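You operate a simulated robot arm through the tools that you are given. There is no shell and no other tool. Be economical: measure what you need, move in short steps, check, and stop when the job is done.

Carry out the task below with a simulated two-armed robot. There is one attempt and no reset: what you move stays moved.

Task
Hold the brown dish on the top of the packing bench steady with one hand, lift the purple mounted window out of it with the other and set it down on the top of the packing bench.

It is judged by the outcome, as a careful person would: the job done as asked, and still so three seconds after it is handed in. It fails if anything else is knocked over, pushed out of place, dropped, spilled or broken.

Robot
Two 7-joint arms with two-finger parallel grippers on one trunk, on a base that drives. Base frame: it is fixed to the floor where the robot stands at the start and does not move with it; the origin is under the middle of the robot, x ahead of it, y to its left, z up. Lengths are in cm, angles in degrees, forces in N, time in s.
The left shoulder is at the start at [3.9, 10.1, 116.1], the right one opposite. With the tool pointing down near the work surface each hand reaches from about 20 to 52 cm from the robot's upright axis, wherever it stands, measured 20 degrees to its own side. Places, roughly: top of the packing bench [40, -150, 90]. Payload 2.4 kg a hand.
Tool frame (each hand has its own): the origin (TCP) lies between the finger pads and is the grasp point; the fingertips stand 2.4 cm ahead of it; z points along the fingers, y is the line along which they close. The gripper opens to 6.8 cm. The fingers are 1.7 cm wide and 1 cm thick; the gripper's body (4 by 7 cm) begins 4.1 cm behind the TCP.
Orientation is that of the tool frame in the base frame, as a unit quaternion [w, x, y, z]. With the fingers straight down and closing along the base's y, the tool's x points along the base's -x, its y along +y and its z along -z.

Tools
- The arms move only by the tool drive_tool. It takes "left_motion", "right_motion" or both (then of equal length, played together; a hand with none holds still); each is a list of rows, each a list of 7 numbers: the shift along the base's x, y, z in cm, then the turn, a rotation vector about the base's x, y, z in rad, then the finger opening in cm, from 0 to 6.8. In form: [[x, y, z, wx, wy, wz, grip], ...]. A call has 1 to 8 rows; each row shifts and turns the commanded pose from where the row before left it. A row lasts 0.2 s, in which the tool goes at most 5 cm and 8.6 degrees; a call with a longer step from one row to the next is refused whole, and so is a gripper value outside its range. Where a pose cannot be reached the arm comes as near as it can. A force on the tool above 40 N (or 10 N above the force at the start of the call, whichever is more), or a blocked arm, ends the call early, and 0.2 s more pass. Each finger travels about 7.2 cm/s and halts on what it meets, pressing with about 42 N; the grip force reading is that of the motor and also rises with nothing between the fingers. The clock runs only during rows and for 0.2 s after the last one: add rows that do not move to give the fingers time. It gives the time, the measured TCP pose, the force on the tool (base axes), the opening and the grip force at its end, in the units of the frame above (readings bear some noise), with the torque about the TCP (base axes, N m) and any sound that the robot's microphone picked up.
- Cameras (640 x 400 px; columns grow to the right, rows downward): "scene" is now at [9.81, -3.6, 129.37]; the picture's right is [-0.49, -0.87, 0.00], its down [-0.71, 0.40, -0.58] and it looks along [0.51, -0.29, -0.81] (base axes); focal length 214 px, centre (320, 200). "left" rides on the left gripper at [8.4, -1.1, -7.5] in its tool frame; the picture's right is [0.13, 0.99, 0.00], its down [-0.60, 0.08, -0.79] and it looks along [-0.79, 0.10, 0.61] (tool axes); focal length 251 px, centre (320, 200). "right" rides on the right gripper at [8.4, 1.1, -7.5] in its tool frame; the picture's right is [-0.13, 0.99, 0.00], its down [-0.60, -0.08, -0.79] and it looks along [-0.79, -0.10, 0.61] (tool axes); focal length 251 px, centre (320, 200). There is no depth. A picture from a camera that has moved, and an enlarged one, comes with that camera's place and axes in the base frame and with its lens.
- get_image(camera): a new picture of that camera. It takes no simulated time.
- move_column(by): slides the trunk up (or, below 0, down) by that many cm; the arms and the scene camera ride with it, the base frame stays. It gives what a move gives, with no picture.
- base_move(legs): drives the robot by 1 to 6 legs, each [ahead, left, turn to the left] in cm, cm and degrees, along the robot's own axes; the way and the turn of a leg run together, so that a leg with both is an arc; at most 150 cm and 180 degrees a leg. The arms and the cameras ride along, it lands a little off, and it stops where it bumps. It gives what a move gives.
- head_to(pan, tilt): turns the head with the scene camera to pan (to the left, within 86 degrees either way) and tilt (down, from -29 to 69), counted from straight ahead of the robot. It gives what a move gives.
- zoom(camera, box): a new picture of the part [left, top, right, bottom] of that camera's present view, enlarged. It takes no simulated time.
- job_done(): hands the job in; it is judged then, once.

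Work in short steps. Places have to be worked out from the pictures, the camera data and where the tool is seen: move nearer, look again, correct. Check each grasp and each placing, and mend what went wrong. You have 120 turns and 108 pictures in all, those below and enlarged ones among them. Open the grippers and draw the arms clear of the work before you hand the job in, unless the task says otherwise; then end with one line.

The tools are called after ">>>" as name(argument=value, ...) on one line, values as JSON. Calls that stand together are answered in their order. drive_tool: Moves the arms, as the interface text tells. Its arguments: {"type":"object","properties":{"left_motion":{"type":"array","items":{"type":"array","items":{"type":"number"}}},"right_motion":{"type":"array","items":{"type":"array","items":{"type":"number"}}}},"required":[]} The other tools are called the same way: move_column (by) slides the trunk up or down; base_move (legs) drives the base; head_to (pan, tilt) turns the head that bears the scene camera; get_image (camera) takes a picture; zoom (camera, box) takes an enlarged picture of a part of a camera's view; job_done () hands the job in.

At the start:

```text
time_s: 0.0
left_tool_pos: [27.5, -1.97, 114.15]
left_tcp_rot: [-0.001, 0.0, 1.0, -0.001]
left_wrist_force: [-0.5, -0.3, 0.4]
left_moment: [0.0, -0.01, 0.0]
left_gripper_width: 6.82
left_grasp_force: 0.0
right_tool_pos: [19.88, -25.98, 112.81]
right_tcp_rot: [0.0, -0.001, 1.0, -0.001]
right_wrist_force: [-0.1, -0.3, 0.7]
right_moment: [-0.02, 0.01, -0.01]
right_gripper_width: 6.8
right_grasp_force: 0.0
trunk travel left (down, up): [-37.5, 47.5]
robot x, y, heading: [-0.15, 0.23, 0.2]
head pan, tilt: [-29.4, 54.4]
```

scene: 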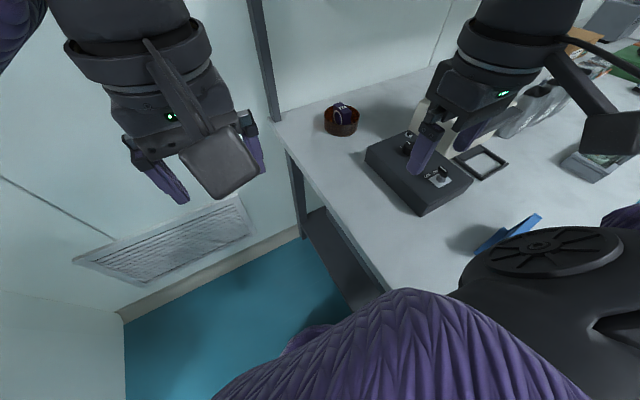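
right: 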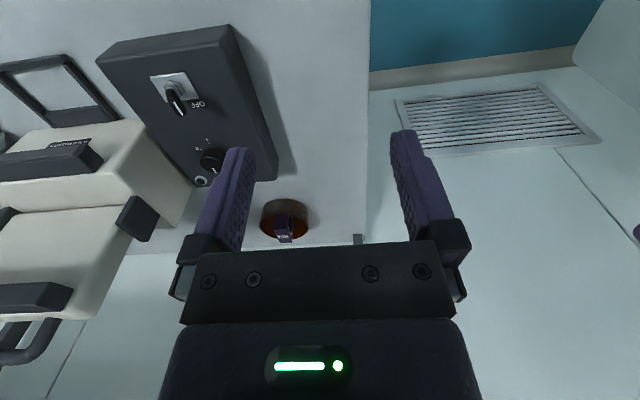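
left: 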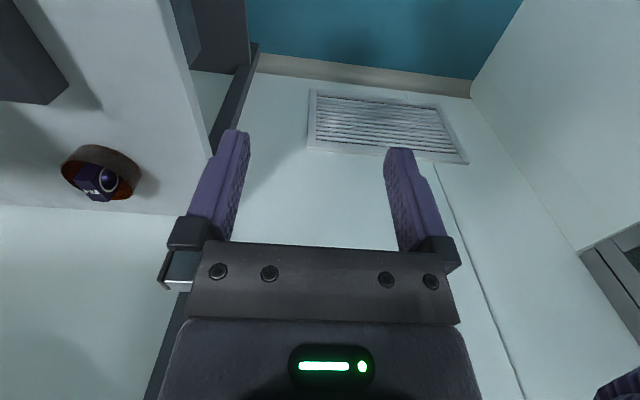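

The near bench shows a brown dish with a purple item, but the packing bench is said to be near y=-150. I'll look around with the head first.

>>> zoom(camera="scene", box=[300, 80, 400, 150])

>>> head_to(pan=-75, tilt=25)

>>> get_image(camera="scene")

```text
5.71 times, centred on (350, 115) of scene
camera zoom: at [9.81, -3.6, 129.37], right [-0.49, -0.87, 0.0], down [-0.71, 0.4, -0.58], along [0.51, -0.29, -0.81], focal length 1226 px, centre (149, 686)
```

zoom: 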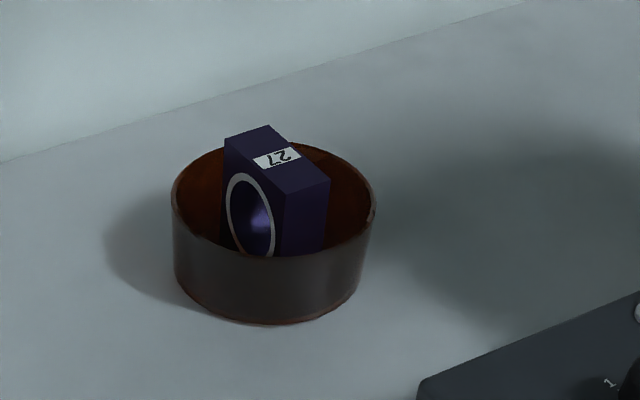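

```text
time_s: 1.1
left_tool_pos: [27.5, -1.84, 114.09]
left_tcp_rot: [-0.001, 0.0, 1.0, 0.001]
left_wrist_force: [-0.4, 0.4, -0.5]
left_moment: [-0.02, -0.01, 0.06]
left_gripper_width: 6.8
left_grasp_force: 0.1
right_tool_pos: [19.73, -25.77, 112.8]
right_tcp_rot: [-0.001, -0.001, 1.0, 0.0]
right_wrist_force: [0.3, -0.6, -0.4]
right_moment: [0.0, -0.01, 0.01]
right_gripper_width: 6.79
right_grasp_force: 0.1
trunk travel left (down, up): [-37.5, 47.5]
robot x, y, heading: [-0.14, 0.04, 0.2]
head pan, tilt: [-75.0, 25.0]
```

```text
103 pictures are left
camera scene: at [5.87, -8.92, 133.69], right [-0.97, -0.26, 0.0], down [-0.11, 0.41, -0.91], along [0.24, -0.88, -0.42], focal length 214 px, centre (320, 200)
```

scene: 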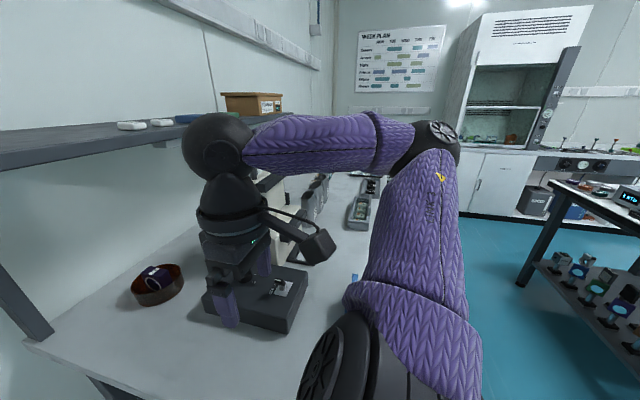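

The bench runs a long way along -y. I'll zoom to check for other candidates further down and whether it's one bench.

>>> zoom(camera="scene", box=[220, 100, 420, 260])

>>> head_to(pan=-45, tilt=30)

>>> get_image(camera="scene")

```text
2.50 times, centred on (320, 180) of scene
camera zoom: at [5.87, -8.92, 133.69], right [-0.97, -0.26, 0.0], down [-0.11, 0.41, -0.91], along [0.24, -0.88, -0.42], focal length 536 px, centre (320, 250)
```

zoom: 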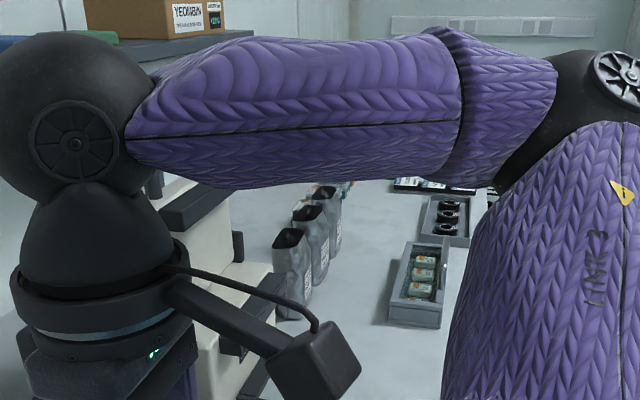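

```text
time_s: 2.1
left_tool_pos: [27.59, -1.82, 114.2]
left_tcp_rot: [-0.002, 0.0, 1.0, 0.001]
left_wrist_force: [0.1, 0.4, -0.2]
left_moment: [0.0, 0.02, 0.0]
left_gripper_width: 6.81
left_grasp_force: 0.2
right_tool_pos: [19.79, -25.89, 112.74]
right_tcp_rot: [-0.001, 0.0, 1.0, 0.0]
right_wrist_force: [0.3, -0.1, -0.2]
right_moment: [-0.02, 0.0, 0.01]
right_gripper_width: 6.78
right_grasp_force: 0.1
trunk travel left (down, up): [-37.5, 47.5]
robot x, y, heading: [0.34, 0.11, -0.0]
head pan, tilt: [-45.0, 30.0]
```

```text
101 pictures are left
camera scene: at [9.87, -6.43, 132.89], right [-0.71, -0.71, 0.0], down [-0.35, 0.35, -0.87], along [0.61, -0.61, -0.5], focal length 214 px, centre (320, 200)
```

scene: 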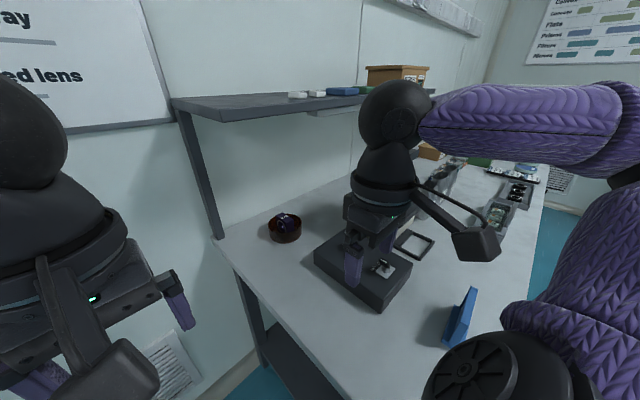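

The target is at about (56,-37,91.5) on the bench, whose left end is at y≈-20. I'll back off to the left a little, turn right to face the bench end, then look.

>>> base_move(legs=[[0, 12, 0], [0, 0, -76]])

>>> head_to(pan=20, tilt=50)

>>> get_image(camera="scene")

```text
time_s: 6.6
left_tool_pos: [4.82, -15.18, 114.06]
left_tcp_rot: [-0.001, 0.616, 0.788, 0.0]
left_wrist_force: [0.3, -0.7, -0.3]
left_moment: [-0.01, 0.02, 0.02]
left_gripper_width: 6.8
left_grasp_force: 0.1
right_tool_pos: [-20.3, -13.32, 112.79]
right_tcp_rot: [0.001, 0.616, 0.788, 0.0]
right_wrist_force: [-0.1, 0.0, 0.5]
right_moment: [0.05, 0.0, 0.01]
right_gripper_width: 6.81
right_grasp_force: 0.1
trunk travel left (down, up): [-37.5, 47.5]
robot x, y, heading: [0.27, 12.1, -76.3]
head pan, tilt: [-45.0, 30.0]
```

```text
time_s: 8.0
left_tool_pos: [4.71, -15.08, 114.07]
left_tcp_rot: [0.0, 0.616, 0.787, 0.001]
left_wrist_force: [-0.7, 0.2, -0.2]
left_moment: [-0.01, 0.03, 0.03]
left_gripper_width: 6.81
left_grasp_force: 0.1
right_tool_pos: [-20.37, -13.34, 112.69]
right_tcp_rot: [0.001, 0.616, 0.788, 0.0]
right_wrist_force: [0.0, 0.5, 0.8]
right_moment: [-0.01, -0.04, -0.02]
right_gripper_width: 6.79
right_grasp_force: 0.0
trunk travel left (down, up): [-37.5, 47.5]
robot x, y, heading: [0.21, 11.91, -75.9]
head pan, tilt: [20.0, 50.0]
```

```text
100 pictures are left
camera scene: at [5.07, 2.22, 129.94], right [-0.83, -0.56, 0.0], down [-0.43, 0.64, -0.64], along [0.36, -0.53, -0.77], focal length 214 px, centre (320, 200)
```

scene: 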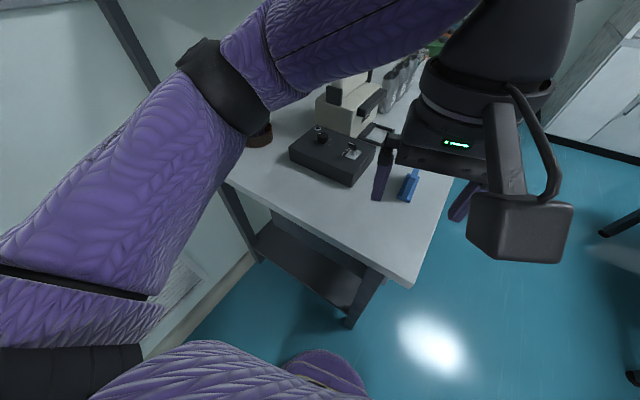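

The bench's near-left corner is around (-1,-18). I'll head for about (27,0) facing -50°, stopping a bit short to look, which keeps the left elbow off the wall.

>>> base_move(legs=[[0, 0, 26], [0, 12.8, 0], [21, 0, 0]])

>>> head_to(pan=0, tilt=50)

>>> get_image(camera="scene")

>>> get_image(camera="left")

>>> get_image(camera="right")

```text
time_s: 11.8
left_tool_pos: [39.56, -18.5, 114.02]
left_tcp_rot: [-0.001, 0.425, 0.905, 0.001]
left_wrist_force: [0.0, 0.5, 0.3]
left_moment: [0.0, -0.01, 0.03]
left_gripper_width: 6.79
left_grasp_force: 0.1
right_tool_pos: [16.27, -27.84, 112.83]
right_tcp_rot: [0.0, 0.423, 0.906, 0.0]
right_wrist_force: [0.1, 0.2, 0.5]
right_moment: [0.03, -0.03, 0.02]
right_gripper_width: 6.82
right_grasp_force: 0.1
trunk travel left (down, up): [-37.5, 47.5]
robot x, y, heading: [23.45, 4.24, -50.2]
head pan, tilt: [20.0, 50.0]
```

```text
time_s: 12.6
left_tool_pos: [39.54, -18.37, 114.07]
left_tcp_rot: [-0.001, 0.424, 0.906, 0.001]
left_wrist_force: [0.1, 0.1, 0.5]
left_moment: [0.0, 0.03, -0.01]
left_gripper_width: 6.8
left_grasp_force: 0.0
right_tool_pos: [16.1, -27.79, 112.84]
right_tcp_rot: [0.0, 0.424, 0.906, 0.0]
right_wrist_force: [0.3, -0.2, -0.3]
right_moment: [-0.01, 0.04, 0.02]
right_gripper_width: 6.82
right_grasp_force: 0.0
trunk travel left (down, up): [-37.5, 47.5]
robot x, y, heading: [23.54, 4.11, -50.5]
head pan, tilt: [0.0, 50.0]
```

```text
99 pictures are left
camera scene: at [30.54, -4.69, 129.94], right [-0.77, -0.64, 0.0], down [-0.49, 0.59, -0.64], along [0.41, -0.49, -0.77], focal length 214 px, centre (320, 200)
```

scene: 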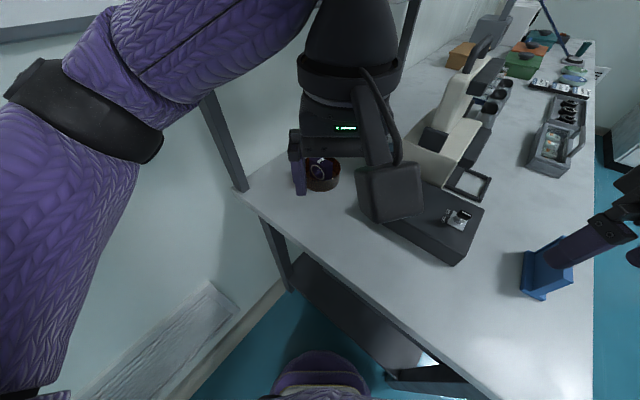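

```text
98 pictures are left
camera left: at [33.24, -12.78, 121.66], right [0.68, 0.73, 0.0], down [0.45, -0.41, 0.79], along [0.58, -0.54, -0.61], focal length 251 px, centre (320, 200)
```

left: 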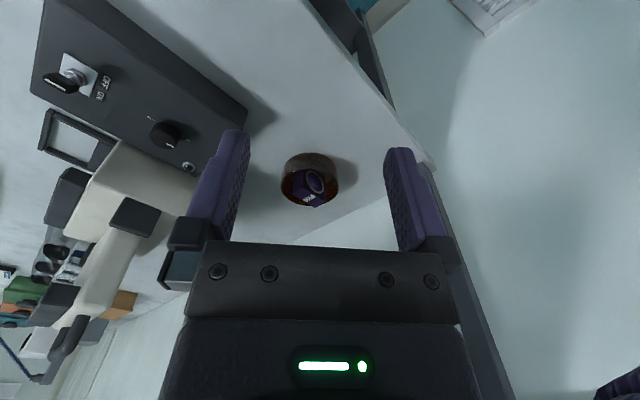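

```text
97 pictures are left
camera right: at [11.69, -20.72, 120.35], right [0.84, 0.54, 0.0], down [0.33, -0.51, 0.79], along [0.42, -0.67, -0.61], focal length 251 px, centre (320, 200)
```

right: 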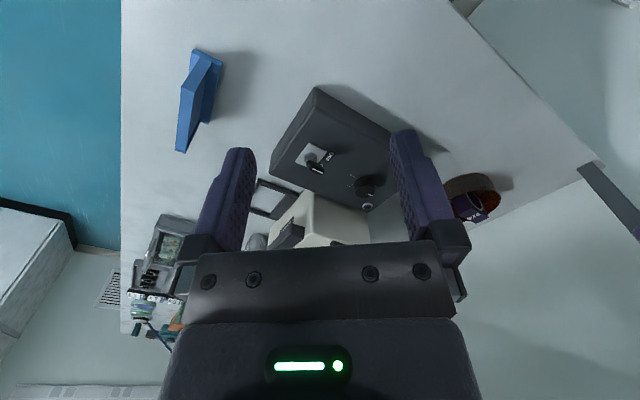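

Dish triangulates to (56,-36.7). I'll zoom on it from the left wrist and scene cameras to get block orientation and sizes.

>>> zoom(camera="left", box=[270, 140, 350, 220])

>>> zoom(camera="scene", box=[280, 140, 360, 200])

```text
5.00 times, centred on (310, 180) of left
camera zoom: at [33.24, -12.78, 121.66], right [0.68, 0.73, 0.0], down [0.45, -0.41, 0.79], along [0.58, -0.54, -0.61], focal length 1257 px, centre (370, 300)
```

zoom: 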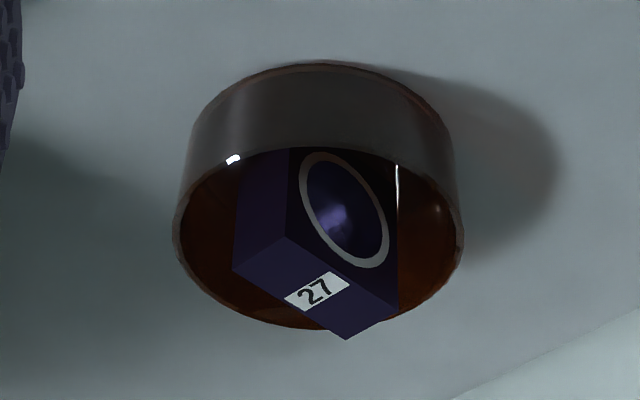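

```text
6.67 times, centred on (320, 170) of scene
camera zoom: at [30.54, -4.69, 129.94], right [-0.77, -0.64, 0.0], down [-0.49, 0.59, -0.64], along [0.41, -0.49, -0.77], focal length 1430 px, centre (320, 400)
```

zoom: 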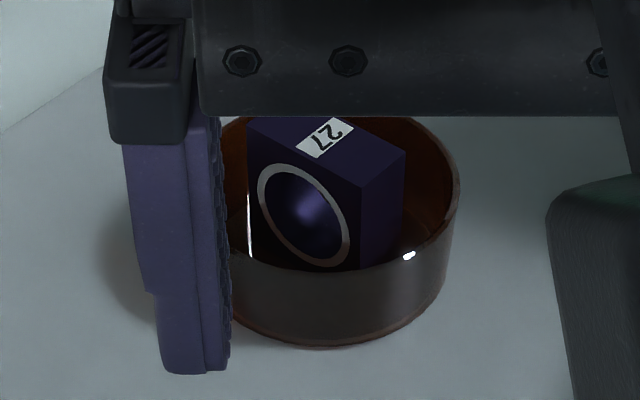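

Block: about 5.2 cm along x, 2.5 along y, top near z 95.5, centre (56.5,-36.8); window faces +y. The dish is about 10 cm across. Plan: right hand pinches the rim on its -x/-y side, and the left grips the block's narrow ends (closing along x, off the glass). I'll drive 6 cm closer.

>>> base_move(legs=[[6, 0, 0]])

>>> get_image(camera="right")

```text
time_s: 13.6
left_tool_pos: [41.99, -21.19, 114.35]
left_tcp_rot: [0.006, 0.43, 0.903, -0.001]
left_wrist_force: [0.2, 0.3, -0.5]
left_moment: [0.02, 0.01, 0.0]
left_gripper_width: 6.79
left_grasp_force: 0.0
right_tool_pos: [18.95, -30.77, 113.0]
right_tcp_rot: [0.003, 0.422, 0.906, -0.002]
right_wrist_force: [0.0, 0.5, 0.0]
right_moment: [-0.01, -0.02, -0.01]
right_gripper_width: 6.83
right_grasp_force: 0.0
trunk travel left (down, up): [-37.5, 47.5]
robot x, y, heading: [26.58, 0.13, -50.1]
head pan, tilt: [0.0, 50.0]
stopped in leg 1: the robot was blocked; the commanded pose is now the measured one
```

```text
94 pictures are left
camera right: at [14.43, -23.62, 120.49], right [0.84, 0.54, 0.0], down [0.33, -0.51, 0.8], along [0.43, -0.67, -0.6], focal length 251 px, centre (320, 200)
```

right: 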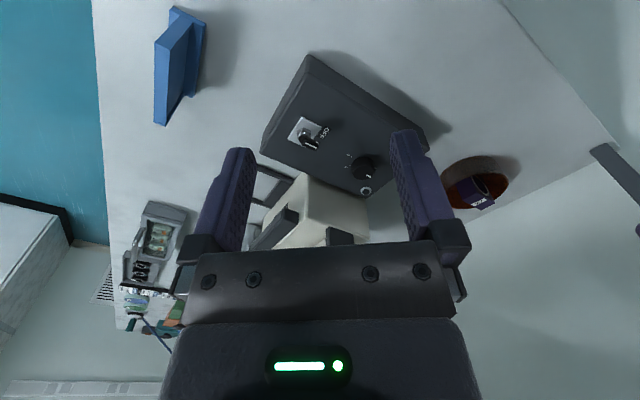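

Blocked after about 5 cm, possibly the base against the bench or the left elbow. I'll look before going on, and back off slightly.

>>> base_move(legs=[[-0.8, 0, 0]])

>>> get_image(camera="scene")

>>> get_image(camera="left")

```text
time_s: 14.4
left_tool_pos: [42.03, -21.14, 114.09]
left_tcp_rot: [0.002, 0.429, 0.903, 0.0]
left_wrist_force: [0.2, 0.0, -0.6]
left_moment: [-0.02, -0.01, 0.02]
left_gripper_width: 6.8
left_grasp_force: 0.0
right_tool_pos: [18.67, -30.65, 112.9]
right_tcp_rot: [0.001, 0.423, 0.906, -0.001]
right_wrist_force: [-1.0, -0.7, -0.1]
right_moment: [-0.02, 0.0, 0.01]
right_gripper_width: 6.82
right_grasp_force: 0.1
trunk travel left (down, up): [-37.5, 47.5]
robot x, y, heading: [25.88, 0.99, -50.2]
head pan, tilt: [0.0, 50.0]
```

```text
93 pictures are left
camera scene: at [33.05, -7.43, 129.98], right [-0.77, -0.64, 0.0], down [-0.49, 0.59, -0.65], along [0.41, -0.5, -0.76], focal length 214 px, centre (320, 200)
```

scene: 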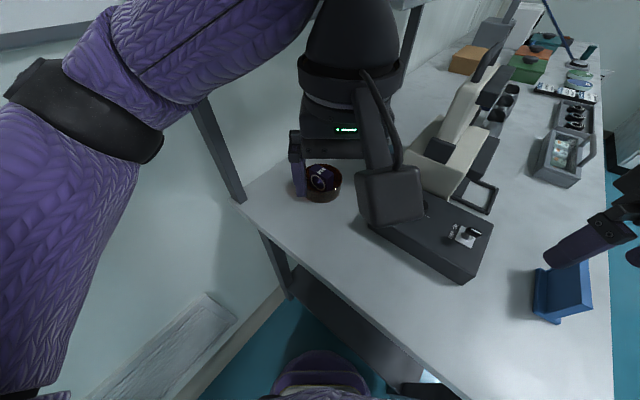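

```text
92 pictures are left
camera left: at [35.66, -15.38, 121.67], right [0.69, 0.73, 0.0], down [0.44, -0.42, 0.8], along [0.58, -0.55, -0.61], focal length 251 px, centre (320, 200)
```

left: 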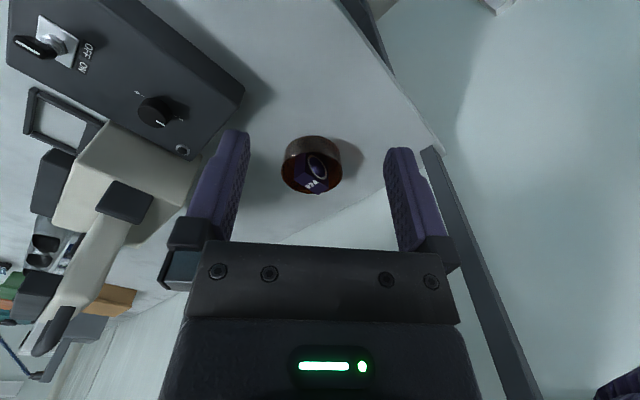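

Likely the base touched the bench; scene is undisturbed. Now I move the left hand to about (57,-24), turning it so it closes along x with a lean toward +y, clearing the way for the right hand.

>>> drive_tool(left_motion=[[3, -0.5, 0, 0, 0, -0.138, 6.8], [3, -0.5, 0, 0, 0, -0.138, 6.8], [3, -0.5, 0, 0, 0, -0.138, 6.8], [3, -0.5, 0, 0, 0, -0.138, 6.8], [3, -0.5, 0, 0, 0, -0.138, 6.8], [0, 0, 0, -0.116, 0, 0, 6.8], [0, 0, 0, -0.116, 0, 0, 6.8], [0, 0, 0, -0.116, 0, 0, 6.8]])

>>> get_image(camera="scene")

>>> get_image(camera="left")

```text
time_s: 14.9
left_tool_pos: [44.49, -21.34, 114.87]
left_tcp_rot: [0.012, 0.539, 0.842, -0.003]
left_wrist_force: [0.3, -0.4, -0.2]
left_moment: [-0.01, 0.0, 0.05]
left_gripper_width: 6.81
left_grasp_force: 0.1
right_tool_pos: [16.66, -29.69, 113.14]
right_tcp_rot: [0.006, 0.433, 0.901, -0.004]
right_wrist_force: [-1.6, -0.3, -0.7]
right_moment: [0.01, 0.01, -0.02]
right_gripper_width: 6.78
right_grasp_force: 0.2
trunk travel left (down, up): [-37.5, 47.5]
robot x, y, heading: [25.22, 0.64, -51.3]
head pan, tilt: [0.0, 50.0]
stopped in row 2 (left hand): the force on the tool passed its limit at 121 N (the readings are from after the stop); the commanded pose is now the measured one
```

```text
91 pictures are left
camera scene: at [31.07, -6.29, 130.19], right [-0.78, -0.63, 0.0], down [-0.47, 0.59, -0.65], along [0.41, -0.51, -0.76], focal length 214 px, centre (320, 200)
```

scene: 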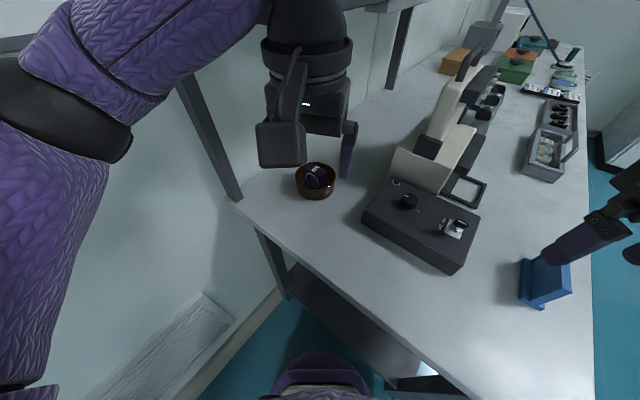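

```text
90 pictures are left
camera left: at [39.68, -14.03, 122.18], right [0.85, 0.53, 0.0], down [0.31, -0.5, 0.81], along [0.43, -0.68, -0.59], focal length 251 px, centre (320, 200)
```

left: 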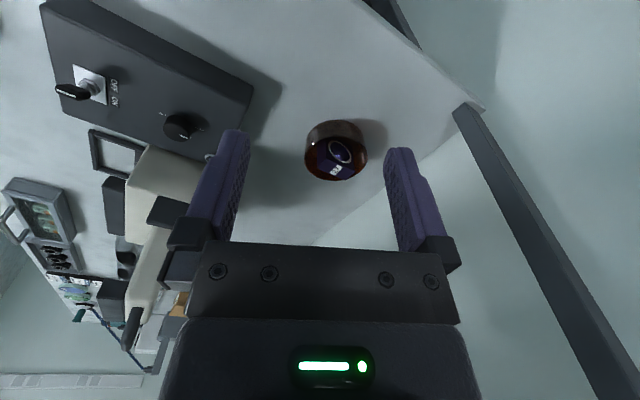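

The left arm hit the shelf overhanging the bench: its front edge is at about x≈47 and z≈127, so the dish sits under it. I must come in low. I'll back away, check the shelf, then lower the trunk.

>>> base_move(legs=[[-15, 0, 0]])

>>> head_to(pan=5, tilt=15)

>>> get_image(camera="scene")

```text
time_s: 15.7
left_tool_pos: [44.44, -21.18, 114.82]
left_tcp_rot: [0.013, 0.537, 0.843, -0.004]
left_wrist_force: [-5.9, 19.0, -0.9]
left_moment: [-2.15, -0.6, 0.56]
left_gripper_width: 6.82
left_grasp_force: 0.0
right_tool_pos: [16.95, -29.71, 112.83]
right_tcp_rot: [0.001, 0.429, 0.903, -0.001]
right_wrist_force: [-0.7, -0.4, 0.3]
right_moment: [0.0, 0.01, 0.04]
right_gripper_width: 6.8
right_grasp_force: 0.1
trunk travel left (down, up): [-37.5, 47.5]
robot x, y, heading: [24.76, 1.52, -50.9]
head pan, tilt: [0.0, 50.0]
stopped in leg 1: the robot was blocked; the commanded pose is now the measured one
```

```text
time_s: 16.7
left_tool_pos: [44.6, -21.18, 114.73]
left_tcp_rot: [0.012, 0.535, 0.845, -0.004]
left_wrist_force: [-6.3, 24.0, -1.0]
left_moment: [-2.68, -0.63, 0.7]
left_gripper_width: 6.81
left_grasp_force: 0.0
right_tool_pos: [16.9, -29.77, 112.91]
right_tcp_rot: [0.004, 0.429, 0.903, -0.001]
right_wrist_force: [-0.2, 0.1, -0.4]
right_moment: [-0.03, -0.01, -0.04]
right_gripper_width: 6.79
right_grasp_force: 0.1
trunk travel left (down, up): [-37.5, 47.5]
robot x, y, heading: [25.04, 1.52, -50.9]
head pan, tilt: [5.0, 15.0]
```

```text
89 pictures are left
camera scene: at [32.81, -7.09, 135.42], right [-0.72, -0.7, 0.0], down [-0.17, 0.18, -0.97], along [0.67, -0.69, -0.25], focal length 214 px, centre (320, 200)
```

scene: 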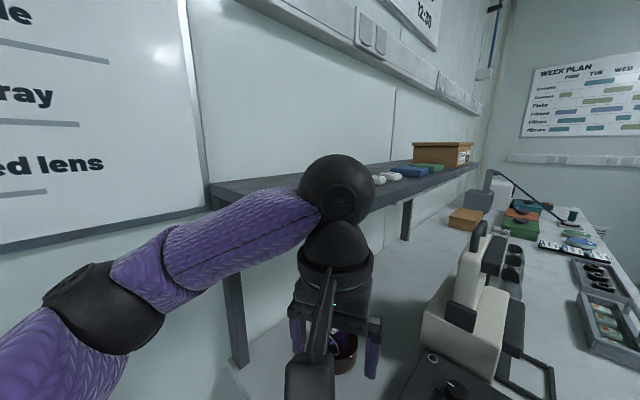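

Still blocked backing, with ~20 N on the left hand at ~11 cm above the TCP. I need a closer look at where the left arm touches.

>>> zoom(camera="scene", box=[190, 130, 430, 280])

>>> get_image(camera="left")

>>> get_image(camera="right")

```text
2.67 times, centred on (310, 205) of scene
camera zoom: at [32.81, -7.09, 135.42], right [-0.72, -0.7, 0.0], down [-0.17, 0.18, -0.97], along [0.67, -0.69, -0.25], focal length 572 px, centre (347, 187)
```

zoom: 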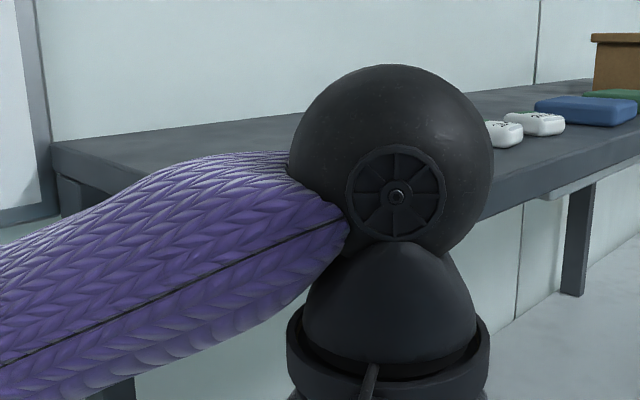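

```text
87 pictures are left
camera left: at [39.74, -13.97, 122.14], right [0.84, 0.54, 0.0], down [0.32, -0.5, 0.81], along [0.44, -0.68, -0.59], focal length 251 px, centre (320, 200)
```

left: 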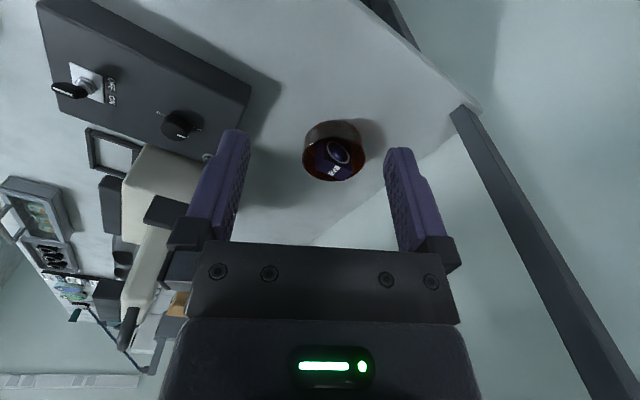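

```text
86 pictures are left
camera right: at [12.41, -22.51, 120.39], right [0.85, 0.53, 0.0], down [0.32, -0.51, 0.8], along [0.42, -0.68, -0.6], focal length 251 px, centre (320, 200)
```

right: 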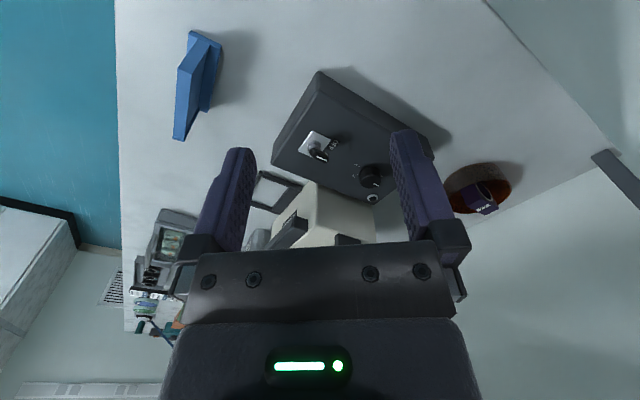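

I'll nudge the left hand gently away from the shelf (toward -x,+y) and watch the force.

>>> drive_tool(left_motion=[[-0.6, 0.7, 0, 0, 0, 0, 6.8], [-0.6, 0.7, 0, 0, 0, 0, 6.8]])

```text
time_s: 17.3
left_tool_pos: [44.12, -20.62, 114.31]
left_tcp_rot: [0.006, 0.534, 0.846, -0.001]
left_wrist_force: [-0.6, -0.1, -0.3]
left_moment: [-0.02, 0.01, -0.01]
left_gripper_width: 6.78
left_grasp_force: 0.0
right_tool_pos: [17.67, -30.5, 112.64]
right_tcp_rot: [-0.001, 0.429, 0.903, 0.001]
right_wrist_force: [0.0, -0.3, 0.5]
right_moment: [0.0, -0.03, 0.02]
right_gripper_width: 6.8
right_grasp_force: 0.0
trunk travel left (down, up): [-37.5, 47.5]
robot x, y, heading: [25.16, 1.52, -51.2]
head pan, tilt: [5.0, 15.0]
```

Force dropped to zero, so it's coming free. I'll continue a few cm the same way.

>>> drive_tool(left_motion=[[-1, 1.2, 0, 0, 0, 0, 6.8], [-1, 1.2, 0, 0, 0, 0, 6.8], [-1, 1.2, 0, 0, 0, 0, 6.8], [-1, 1.2, 0, 0, 0, 0, 6.8], [0, 0, 0, 0, 0, 0, 6.8]])

>>> base_move(legs=[[-15, 0, 0]])

>>> get_image(camera="scene")

```text
time_s: 18.5
left_tool_pos: [40.05, -15.59, 114.47]
left_tcp_rot: [0.008, 0.535, 0.845, -0.003]
left_wrist_force: [-0.3, -0.6, -0.9]
left_moment: [-0.01, 0.01, 0.0]
left_gripper_width: 6.79
left_grasp_force: 0.1
right_tool_pos: [17.59, -30.35, 112.72]
right_tcp_rot: [-0.001, 0.429, 0.903, 0.001]
right_wrist_force: [0.1, -0.1, -0.8]
right_moment: [-0.04, 0.0, 0.02]
right_gripper_width: 6.79
right_grasp_force: 0.1
trunk travel left (down, up): [-37.5, 47.5]
robot x, y, heading: [24.81, 1.8, -50.7]
head pan, tilt: [5.0, 15.0]
```

```text
time_s: 19.9
left_tool_pos: [30.46, -3.88, 114.53]
left_tcp_rot: [0.007, 0.535, 0.845, -0.003]
left_wrist_force: [-0.1, -0.1, -0.1]
left_moment: [-0.01, -0.03, -0.01]
left_gripper_width: 6.78
left_grasp_force: 0.2
right_tool_pos: [7.93, -18.72, 112.69]
right_tcp_rot: [-0.001, 0.429, 0.903, 0.001]
right_wrist_force: [-0.1, 0.4, -0.1]
right_moment: [0.0, -0.01, 0.01]
right_gripper_width: 6.82
right_grasp_force: 0.0
trunk travel left (down, up): [-37.5, 47.5]
robot x, y, heading: [15.7, 13.56, -50.7]
head pan, tilt: [5.0, 15.0]
```

```text
85 pictures are left
camera scene: at [24.07, 3.82, 135.32], right [-0.72, -0.7, 0.0], down [-0.18, 0.19, -0.97], along [0.67, -0.69, -0.26], focal length 214 px, centre (320, 200)
```

scene: 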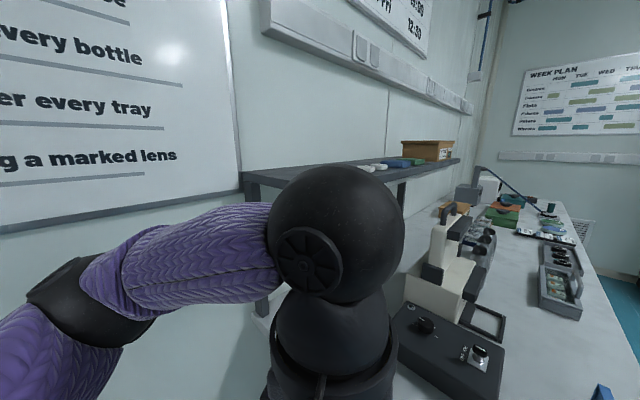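

Free, and the shelf items are undisturbed. I'll lower the trunk 15 cm so the arms pass under the shelf, then re-measure the shelf.

>>> move_column(by=-15)

>>> head_to(pan=5, tilt=15)

>>> get_image(camera="scene")

```text
time_s: 21.6
left_tool_pos: [30.54, -3.87, 99.55]
left_tcp_rot: [0.007, 0.535, 0.845, -0.003]
left_wrist_force: [-0.9, -0.3, -0.4]
left_moment: [0.0, 0.03, -0.01]
left_gripper_width: 6.81
left_grasp_force: 0.1
right_tool_pos: [8.01, -18.63, 97.79]
right_tcp_rot: [-0.001, 0.429, 0.904, 0.001]
right_wrist_force: [0.1, 0.3, -0.3]
right_moment: [-0.02, 0.01, 0.0]
right_gripper_width: 6.8
right_grasp_force: 0.1
trunk travel left (down, up): [-22.5, 62.4]
robot x, y, heading: [14.93, 13.19, -50.9]
head pan, tilt: [5.0, 15.0]
```

```text
time_s: 22.2
left_tool_pos: [30.48, -3.87, 99.44]
left_tcp_rot: [0.008, 0.535, 0.845, -0.002]
left_wrist_force: [-0.2, -0.6, -0.3]
left_moment: [0.0, 0.01, 0.0]
left_gripper_width: 6.77
left_grasp_force: 0.1
right_tool_pos: [7.96, -18.68, 97.76]
right_tcp_rot: [-0.001, 0.429, 0.904, 0.0]
right_wrist_force: [-0.1, -0.1, 0.2]
right_moment: [-0.03, -0.04, 0.0]
right_gripper_width: 6.78
right_grasp_force: 0.1
trunk travel left (down, up): [-22.5, 62.4]
robot x, y, heading: [14.63, 13.14, -50.9]
head pan, tilt: [5.0, 15.0]
```

```text
84 pictures are left
camera scene: at [26.05, 1.39, 120.13], right [-0.72, -0.7, 0.0], down [-0.18, 0.19, -0.97], along [0.67, -0.69, -0.26], focal length 214 px, centre (320, 200)
```

scene: 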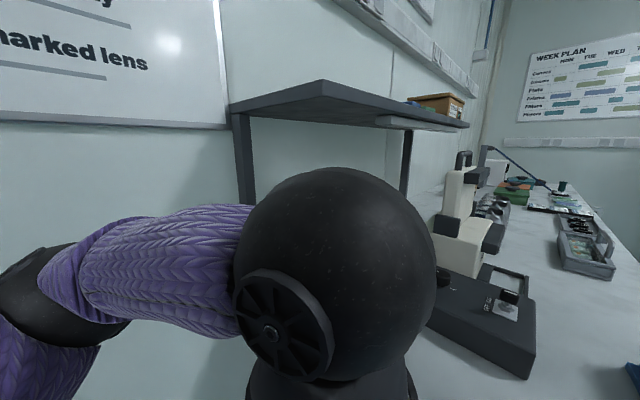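

The shelf underside is at ~126.5 with its corner near (49,-22), so hands at TCP ≤103 fit beneath. I'll raise the hands slightly to clear the black box, then drive in.

>>> drive_tool(left_motion=[[0, 0, 2, 0, 0, 0, 6.8], [0, 0, 1, 0, 0, 0, 6.8], [0, 0, 0, 0, 0, 0, 6.8]], right_motion=[[0, 0, 3, 0, 0, 0, 6.8], [0, 0, 3, 0, 0, 0, 6.8], [0, 0, 0, 0, 0, 0, 6.8]])

>>> base_move(legs=[[16, 0, 0]])

>>> head_to(pan=0, tilt=35)

>>> get_image(camera="scene")

>>> get_image(camera="left")

```text
time_s: 23.0
left_tool_pos: [30.61, -3.9, 102.46]
left_tcp_rot: [0.008, 0.535, 0.845, -0.003]
left_wrist_force: [-0.2, 0.1, -0.2]
left_moment: [0.0, -0.03, 0.01]
left_gripper_width: 6.82
left_grasp_force: 0.1
right_tool_pos: [8.07, -18.7, 103.82]
right_tcp_rot: [-0.001, 0.429, 0.903, 0.001]
right_wrist_force: [-0.1, 0.3, 0.0]
right_moment: [0.01, -0.03, -0.03]
right_gripper_width: 6.82
right_grasp_force: 0.1
trunk travel left (down, up): [-22.5, 62.4]
robot x, y, heading: [15.54, 13.39, -51.0]
head pan, tilt: [5.0, 15.0]
```

```text
time_s: 24.5
left_tool_pos: [40.71, -16.31, 102.54]
left_tcp_rot: [0.008, 0.535, 0.845, -0.003]
left_wrist_force: [-0.5, 0.0, 0.0]
left_moment: [0.01, 0.01, -0.03]
left_gripper_width: 6.8
left_grasp_force: 0.1
right_tool_pos: [18.14, -31.18, 103.66]
right_tcp_rot: [0.0, 0.429, 0.903, 0.0]
right_wrist_force: [-0.1, 0.0, -0.1]
right_moment: [-0.03, -0.04, -0.05]
right_gripper_width: 6.79
right_grasp_force: 0.1
trunk travel left (down, up): [-22.5, 62.4]
robot x, y, heading: [25.36, 0.31, -51.1]
head pan, tilt: [5.0, 15.0]
```

```text
time_s: 25.3
left_tool_pos: [40.65, -16.36, 102.42]
left_tcp_rot: [0.008, 0.535, 0.845, -0.003]
left_wrist_force: [-0.8, 0.0, 0.6]
left_moment: [0.04, -0.02, -0.02]
left_gripper_width: 6.83
left_grasp_force: 0.1
right_tool_pos: [18.15, -31.16, 103.87]
right_tcp_rot: [-0.001, 0.429, 0.903, 0.001]
right_wrist_force: [0.3, 0.0, 0.3]
right_moment: [-0.02, 0.0, 0.0]
right_gripper_width: 6.8
right_grasp_force: 0.1
trunk travel left (down, up): [-22.5, 62.4]
robot x, y, heading: [25.86, 0.81, -50.8]
head pan, tilt: [0.0, 35.0]
```

```text
83 pictures are left
camera scene: at [35.21, -11.18, 116.93], right [-0.78, -0.63, 0.0], down [-0.36, 0.44, -0.82], along [0.52, -0.64, -0.57], focal length 214 px, centre (320, 200)
```

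scene: 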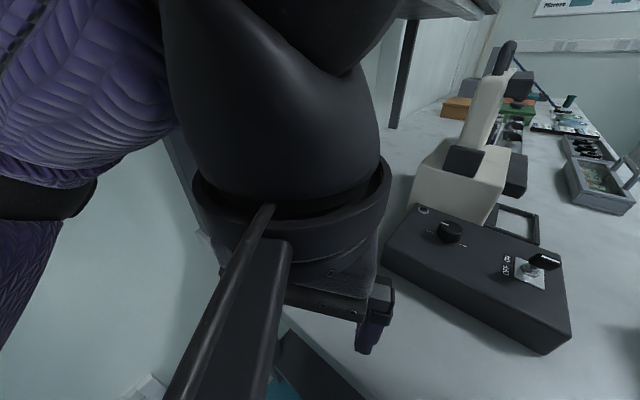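

```text
82 pictures are left
camera left: at [35.93, -9.25, 109.94], right [0.84, 0.54, 0.0], down [0.32, -0.5, 0.8], along [0.43, -0.67, -0.6], focal length 251 px, centre (320, 200)
```

left: 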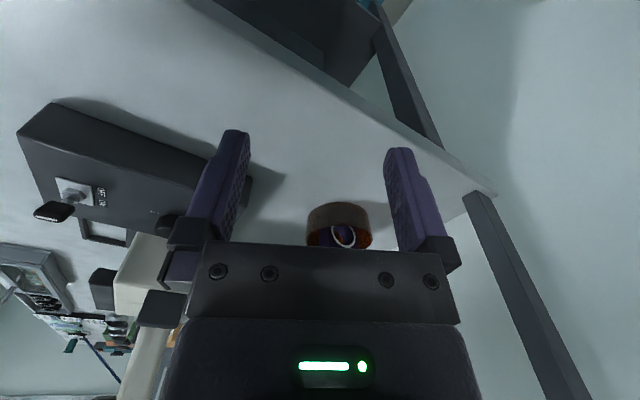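

Now the base is in place at (25.9,0.8). I bring the right hand over the black box at z≈104, yawing it 16° and leaning it ~20°, stopping short of the dish to look.

>>> drive_tool(right_motion=[[4.3, -1.3, 0, 0, 0, 0.1375, 2.6], [4.3, -1.3, 0, 0, 0, 0.1375, 2.6], [4.3, -1.3, 0, 0, 0, 0, 2.6], [4.3, -1.3, 0, 0, 0, 0, 2.6], [4.3, -1.3, 0, 0.096, -0.067, 0, 2.6], [4.3, -1.3, 0, 0.096, -0.067, 0, 2.6], [4.3, -1.3, 0, 0.096, -0.067, 0, 2.6], [0, 0, 0, 0, 0, 0, 2.6]])

>>> get_image(camera="right")

>>> get_image(camera="scene")

```text
time_s: 27.1
left_tool_pos: [40.67, -16.42, 102.44]
left_tcp_rot: [0.008, 0.535, 0.845, -0.003]
left_wrist_force: [0.3, 0.1, -0.7]
left_moment: [-0.03, 0.01, 0.02]
left_gripper_width: 6.82
left_grasp_force: 0.0
right_tool_pos: [41.11, -41.04, 103.88]
right_tcp_rot: [0.051, 0.297, 0.939, 0.167]
right_wrist_force: [-0.2, 0.2, 0.1]
right_moment: [-0.01, 0.03, 0.0]
right_gripper_width: 2.61
right_grasp_force: 0.1
right hand out of reach, approached as far as the arm can: row 6, 7
trunk travel left (down, up): [-22.5, 62.4]
robot x, y, heading: [25.87, 0.83, -50.8]
head pan, tilt: [0.0, 35.0]
```

```text
81 pictures are left
camera right: at [33.43, -37.52, 111.36], right [0.64, 0.69, 0.34], down [0.3, -0.63, 0.72], along [0.71, -0.36, -0.61], focal length 251 px, centre (320, 200)
```

right: 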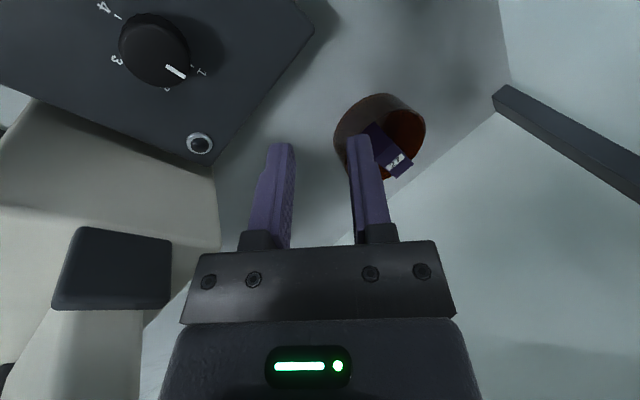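

```text
80 pictures are left
camera scene: at [35.22, -11.2, 116.92], right [-0.78, -0.63, 0.0], down [-0.36, 0.45, -0.82], along [0.52, -0.64, -0.57], focal length 214 px, centre (320, 200)
```

scene: 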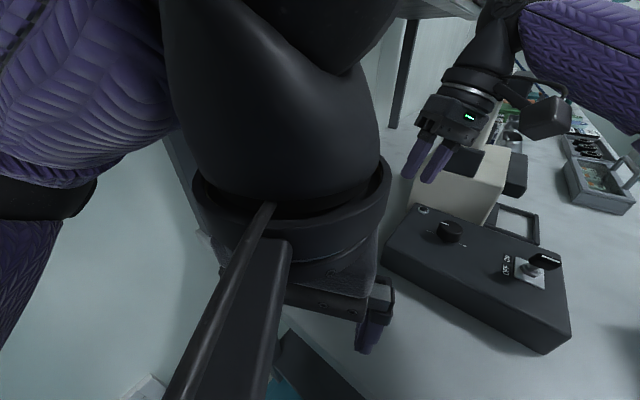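

The right hand ran out of reach with its lean, so I need the base a little further along +x. First I extend the left hand under the shelf to draw its elbow in from the wall, pulling the right hand back a bit.

>>> drive_tool(left_motion=[[2, -2.5, 0, 0, 0, -0.06, 6.8], [2, -2.5, 0, 0, 0, -0.06, 6.8], [2, -2.5, 0, -0.116, 0, -0.06, 6.8], [2, -2.5, 0, -0.116, 0, -0.06, 6.8], [1, -1.5, 0, -0.116, 0, -0.06, 6.8], [0, 0, 0, 0, 0, 0, 6.8]], right_motion=[[-2, 1, 0.3, 0, 0, 0, 2.6], [-2, 1, 0.3, 0, 0, 0, 2.6], [-2, 1, 0.3, 0, 0, 0, 2.6], [-2, 1, 0.3, 0, 0, 0, 2.6], [-2, 1, 0, 0, 0, 0, 2.6], [0, 0, 0, 0, 0, 0, 2.6]])

>>> get_image(camera="scene")

```text
time_s: 28.5
left_tool_pos: [49.72, -27.86, 102.46]
left_tcp_rot: [0.108, 0.645, 0.743, -0.145]
left_wrist_force: [-0.1, 0.8, 0.6]
left_moment: [0.01, -0.01, -0.03]
left_gripper_width: 6.81
left_grasp_force: 0.1
right_tool_pos: [31.1, -35.98, 105.18]
right_tcp_rot: [0.051, 0.297, 0.939, 0.166]
right_wrist_force: [-0.3, 0.7, -0.4]
right_moment: [0.0, 0.02, 0.0]
right_gripper_width: 2.63
right_grasp_force: 0.1
trunk travel left (down, up): [-22.5, 62.4]
robot x, y, heading: [25.33, 1.03, -51.1]
head pan, tilt: [0.0, 35.0]
```

```text
79 pictures are left
camera scene: at [35.21, -11.18, 116.93], right [-0.78, -0.63, 0.0], down [-0.36, 0.45, -0.82], along [0.52, -0.64, -0.57], focal length 214 px, centre (320, 200)
```

scene: 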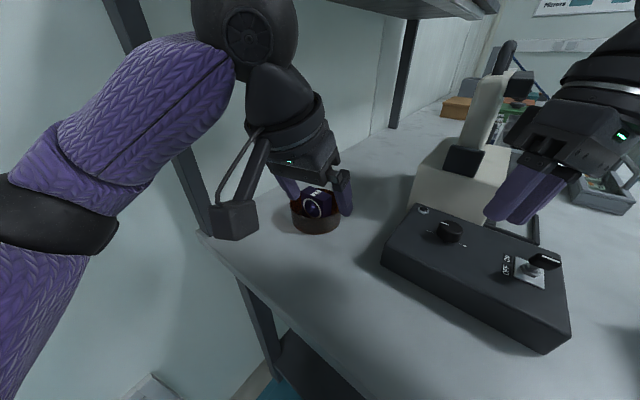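

The left arm fits well and the elbow is clear. Now I turn the base 8° right and shift about 6 cm along +x to bring both hands within reach.

>>> base_move(legs=[[0, 0, -8], [3.1, 5.1, 0]])

>>> get_image(camera="scene")

```text
time_s: 30.1
left_tool_pos: [51.5, -31.02, 102.46]
left_tcp_rot: [0.098, 0.695, 0.696, -0.152]
left_wrist_force: [-0.1, 0.3, 0.4]
left_moment: [-0.03, 0.02, 0.02]
left_gripper_width: 6.8
left_grasp_force: 0.0
right_tool_pos: [32.09, -36.41, 105.2]
right_tcp_rot: [0.062, 0.361, 0.916, 0.163]
right_wrist_force: [0.3, -0.3, 0.2]
right_moment: [0.01, 0.0, -0.03]
right_gripper_width: 2.59
right_grasp_force: 0.0
trunk travel left (down, up): [-22.5, 62.4]
robot x, y, heading: [31.59, 0.76, -59.1]
head pan, tilt: [0.0, 35.0]
```

```text
78 pictures are left
camera scene: at [39.45, -12.43, 116.92], right [-0.86, -0.52, 0.0], down [-0.3, 0.49, -0.82], along [0.42, -0.7, -0.57], focal length 214 px, centre (320, 200)
```

scene: 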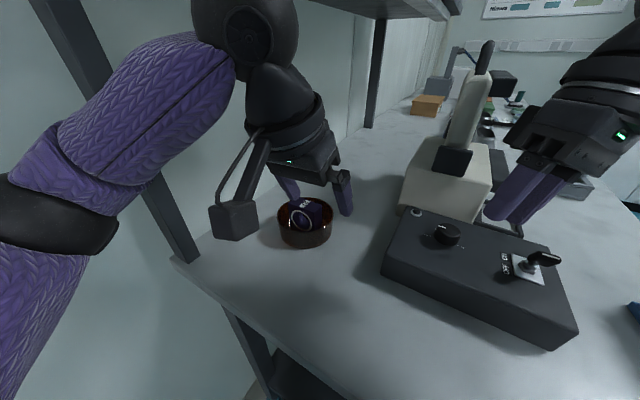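

Both hands are now within range. I move the left toward +x with more lean, and bring the right closer while yawing it to pinch the far-left rim (about 250° around the dish).

>>> drive_tool(left_motion=[[0.9, 0.2, 0, -0.052, -0.015, 0, 6.8], [0.9, 0.2, 0, -0.052, -0.015, 0, 6.8], [0.9, 0.2, 0, -0.052, -0.015, 0, 6.8], [0.9, 0.2, 0, -0.052, -0.015, 0, 6.8], [0.9, 0.2, 0, -0.052, -0.015, 0, 6.8], [0, 0, 0, 0, 0, 0, 6.8]], right_motion=[[3.5, -0.72, -0.2, -0.087, -0.004, 0.083, 2.6], [3.5, -0.72, -0.2, -0.087, -0.004, 0.083, 2.6], [3.5, -0.72, -0.2, -0.087, -0.004, 0.083, 2.6], [3.5, -0.72, -0.2, -0.087, -0.004, 0.083, 2.6], [3.5, -0.72, -0.2, 0, 0, 0, 2.6], [0, 0, 0, 0, 0, 0, 2.6]])

>>> get_image(camera="right")

>>> get_image(camera="scene")

>>> get_image(camera="left")

```text
time_s: 31.5
left_tool_pos: [55.87, -30.08, 102.45]
left_tcp_rot: [0.213, 0.681, 0.667, -0.214]
left_wrist_force: [0.4, -0.8, -0.4]
left_moment: [-0.01, 0.03, -0.01]
left_gripper_width: 6.81
left_grasp_force: 0.0
right_tool_pos: [43.82, -40.2, 103.83]
right_tcp_rot: [0.103, 0.188, 0.977, 0.012]
right_wrist_force: [-0.1, 0.8, -0.3]
right_moment: [0.01, 0.03, -0.01]
right_gripper_width: 2.57
right_grasp_force: 0.0
right hand out of reach, approached as far as the arm can: row 4, 5
trunk travel left (down, up): [-22.5, 62.4]
robot x, y, heading: [31.53, 0.73, -58.7]
head pan, tilt: [0.0, 35.0]
```

```text
77 pictures are left
camera right: at [35.15, -36.05, 109.69], right [0.48, 0.87, 0.09], down [0.36, -0.29, 0.89], along [0.8, -0.39, -0.45], focal length 251 px, centre (320, 200)
```

right: 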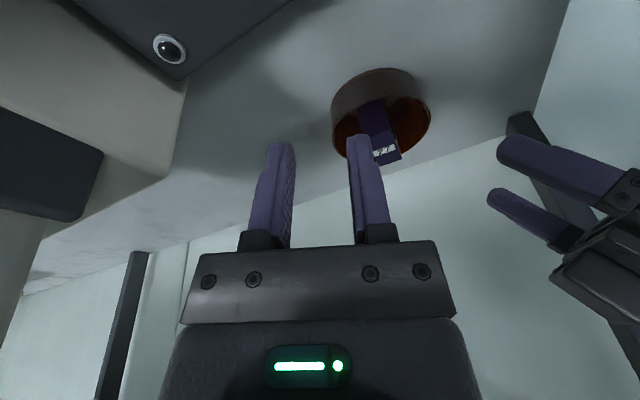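

```text
76 pictures are left
camera scene: at [39.44, -12.42, 116.93], right [-0.86, -0.52, 0.0], down [-0.3, 0.49, -0.82], along [0.42, -0.7, -0.57], focal length 214 px, centre (320, 200)
```

scene: 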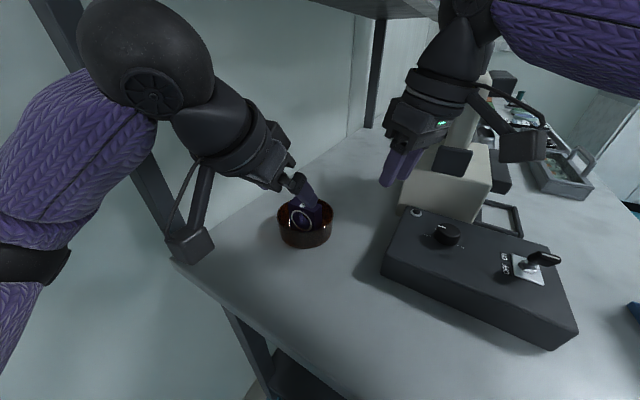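

```text
75 pictures are left
camera left: at [54.94, -18.88, 103.84], right [0.99, 0.09, -0.07], down [0.07, -0.04, 1.0], along [0.08, -1.0, -0.04], focal length 251 px, centre (320, 200)
```

left: 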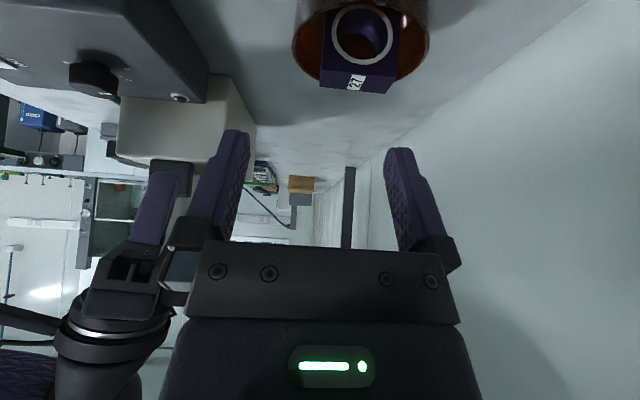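

Reach is limited because the shoulder is now low relative to the wrist. I'll lower the left hand (pulled back from the dish), raise the trunk 9 cm, then bring the hands back down.

>>> drive_tool(left_motion=[[0, 2, -1, 0, 0, 0, 6.8], [0, 2, -2, 0, 0, 0, 6.8], [0, 0, -2, 0, 0, 0, 6.8], [0, 0, -1, 0, 0, 0, 6.8], [0, 0, 0, 0, 0, 0, 6.8]])

>>> move_column(by=9)

>>> drive_tool(left_motion=[[0, 0, -2, 0, 0, 0, 6.8], [0, 0, -2, 0, 0, 0, 6.8], [0, 0, -1, 0, 0, 0, 6.8], [0, 0, 0, 0, 0, 0, 6.8], [0, 0, 0, 0, 0, 0, 6.8]], right_motion=[[0, 0, -3, 0, 0, 0, 2.6], [0, 0, -3, 0, 0, 0, 2.6], [0, 0, -3, 0, 0, 0, 2.6], [0, 0, -1, 0, 0, 0, 2.6], [0, 0, 0, 0, 0, 0, 2.6]])

>>> get_image(camera="scene")

```text
time_s: 32.7
left_tool_pos: [55.91, -25.89, 96.36]
left_tcp_rot: [0.213, 0.681, 0.667, -0.214]
left_wrist_force: [0.4, 0.4, 0.5]
left_moment: [0.01, 0.02, -0.02]
left_gripper_width: 6.8
left_grasp_force: 0.2
right_tool_pos: [43.94, -40.15, 103.88]
right_tcp_rot: [0.102, 0.188, 0.977, 0.013]
right_wrist_force: [0.7, -0.7, 0.5]
right_moment: [-0.02, -0.01, 0.02]
right_gripper_width: 2.58
right_grasp_force: 0.0
trunk travel left (down, up): [-22.5, 62.4]
robot x, y, heading: [31.57, 0.96, -58.9]
head pan, tilt: [0.0, 35.0]
```

```text
time_s: 33.9
left_tool_pos: [55.98, -25.92, 105.48]
left_tcp_rot: [0.213, 0.681, 0.667, -0.213]
left_wrist_force: [0.7, 0.6, 0.0]
left_moment: [-0.01, 0.01, -0.05]
left_gripper_width: 6.79
left_grasp_force: 0.1
right_tool_pos: [43.25, -39.32, 114.68]
right_tcp_rot: [0.118, 0.188, 0.975, -0.002]
right_wrist_force: [-0.1, 0.2, 0.4]
right_moment: [0.02, -0.01, 0.03]
right_gripper_width: 2.6
right_grasp_force: 0.1
trunk travel left (down, up): [-31.5, 53.4]
robot x, y, heading: [31.34, 1.42, -58.9]
head pan, tilt: [0.0, 35.0]
```

```text
time_s: 35.1
left_tool_pos: [55.85, -26.01, 100.49]
left_tcp_rot: [0.213, 0.681, 0.667, -0.214]
left_wrist_force: [-0.5, 0.1, -1.0]
left_moment: [0.03, 0.03, -0.01]
left_gripper_width: 6.78
left_grasp_force: 0.1
right_tool_pos: [43.27, -39.25, 104.48]
right_tcp_rot: [0.118, 0.187, 0.975, -0.002]
right_wrist_force: [-0.7, 0.2, 0.1]
right_moment: [0.0, -0.02, 0.05]
right_gripper_width: 2.61
right_grasp_force: 0.0
trunk travel left (down, up): [-31.5, 53.4]
robot x, y, heading: [31.36, 0.39, -59.0]
head pan, tilt: [0.0, 35.0]
```

```text
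74 pictures are left
camera scene: at [38.4, -10.71, 126.06], right [-0.86, -0.52, 0.0], down [-0.3, 0.49, -0.82], along [0.42, -0.7, -0.57], focal length 214 px, centre (320, 200)
```

scene: 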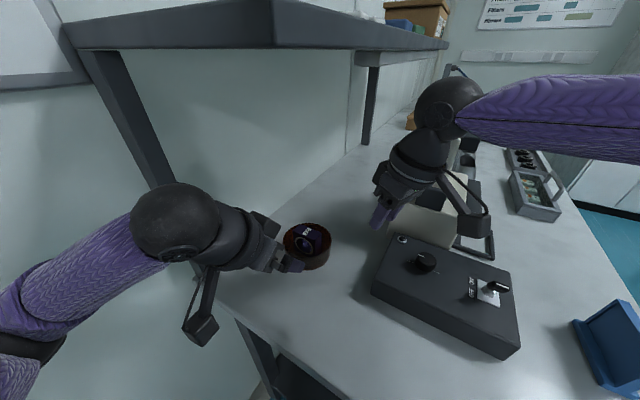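

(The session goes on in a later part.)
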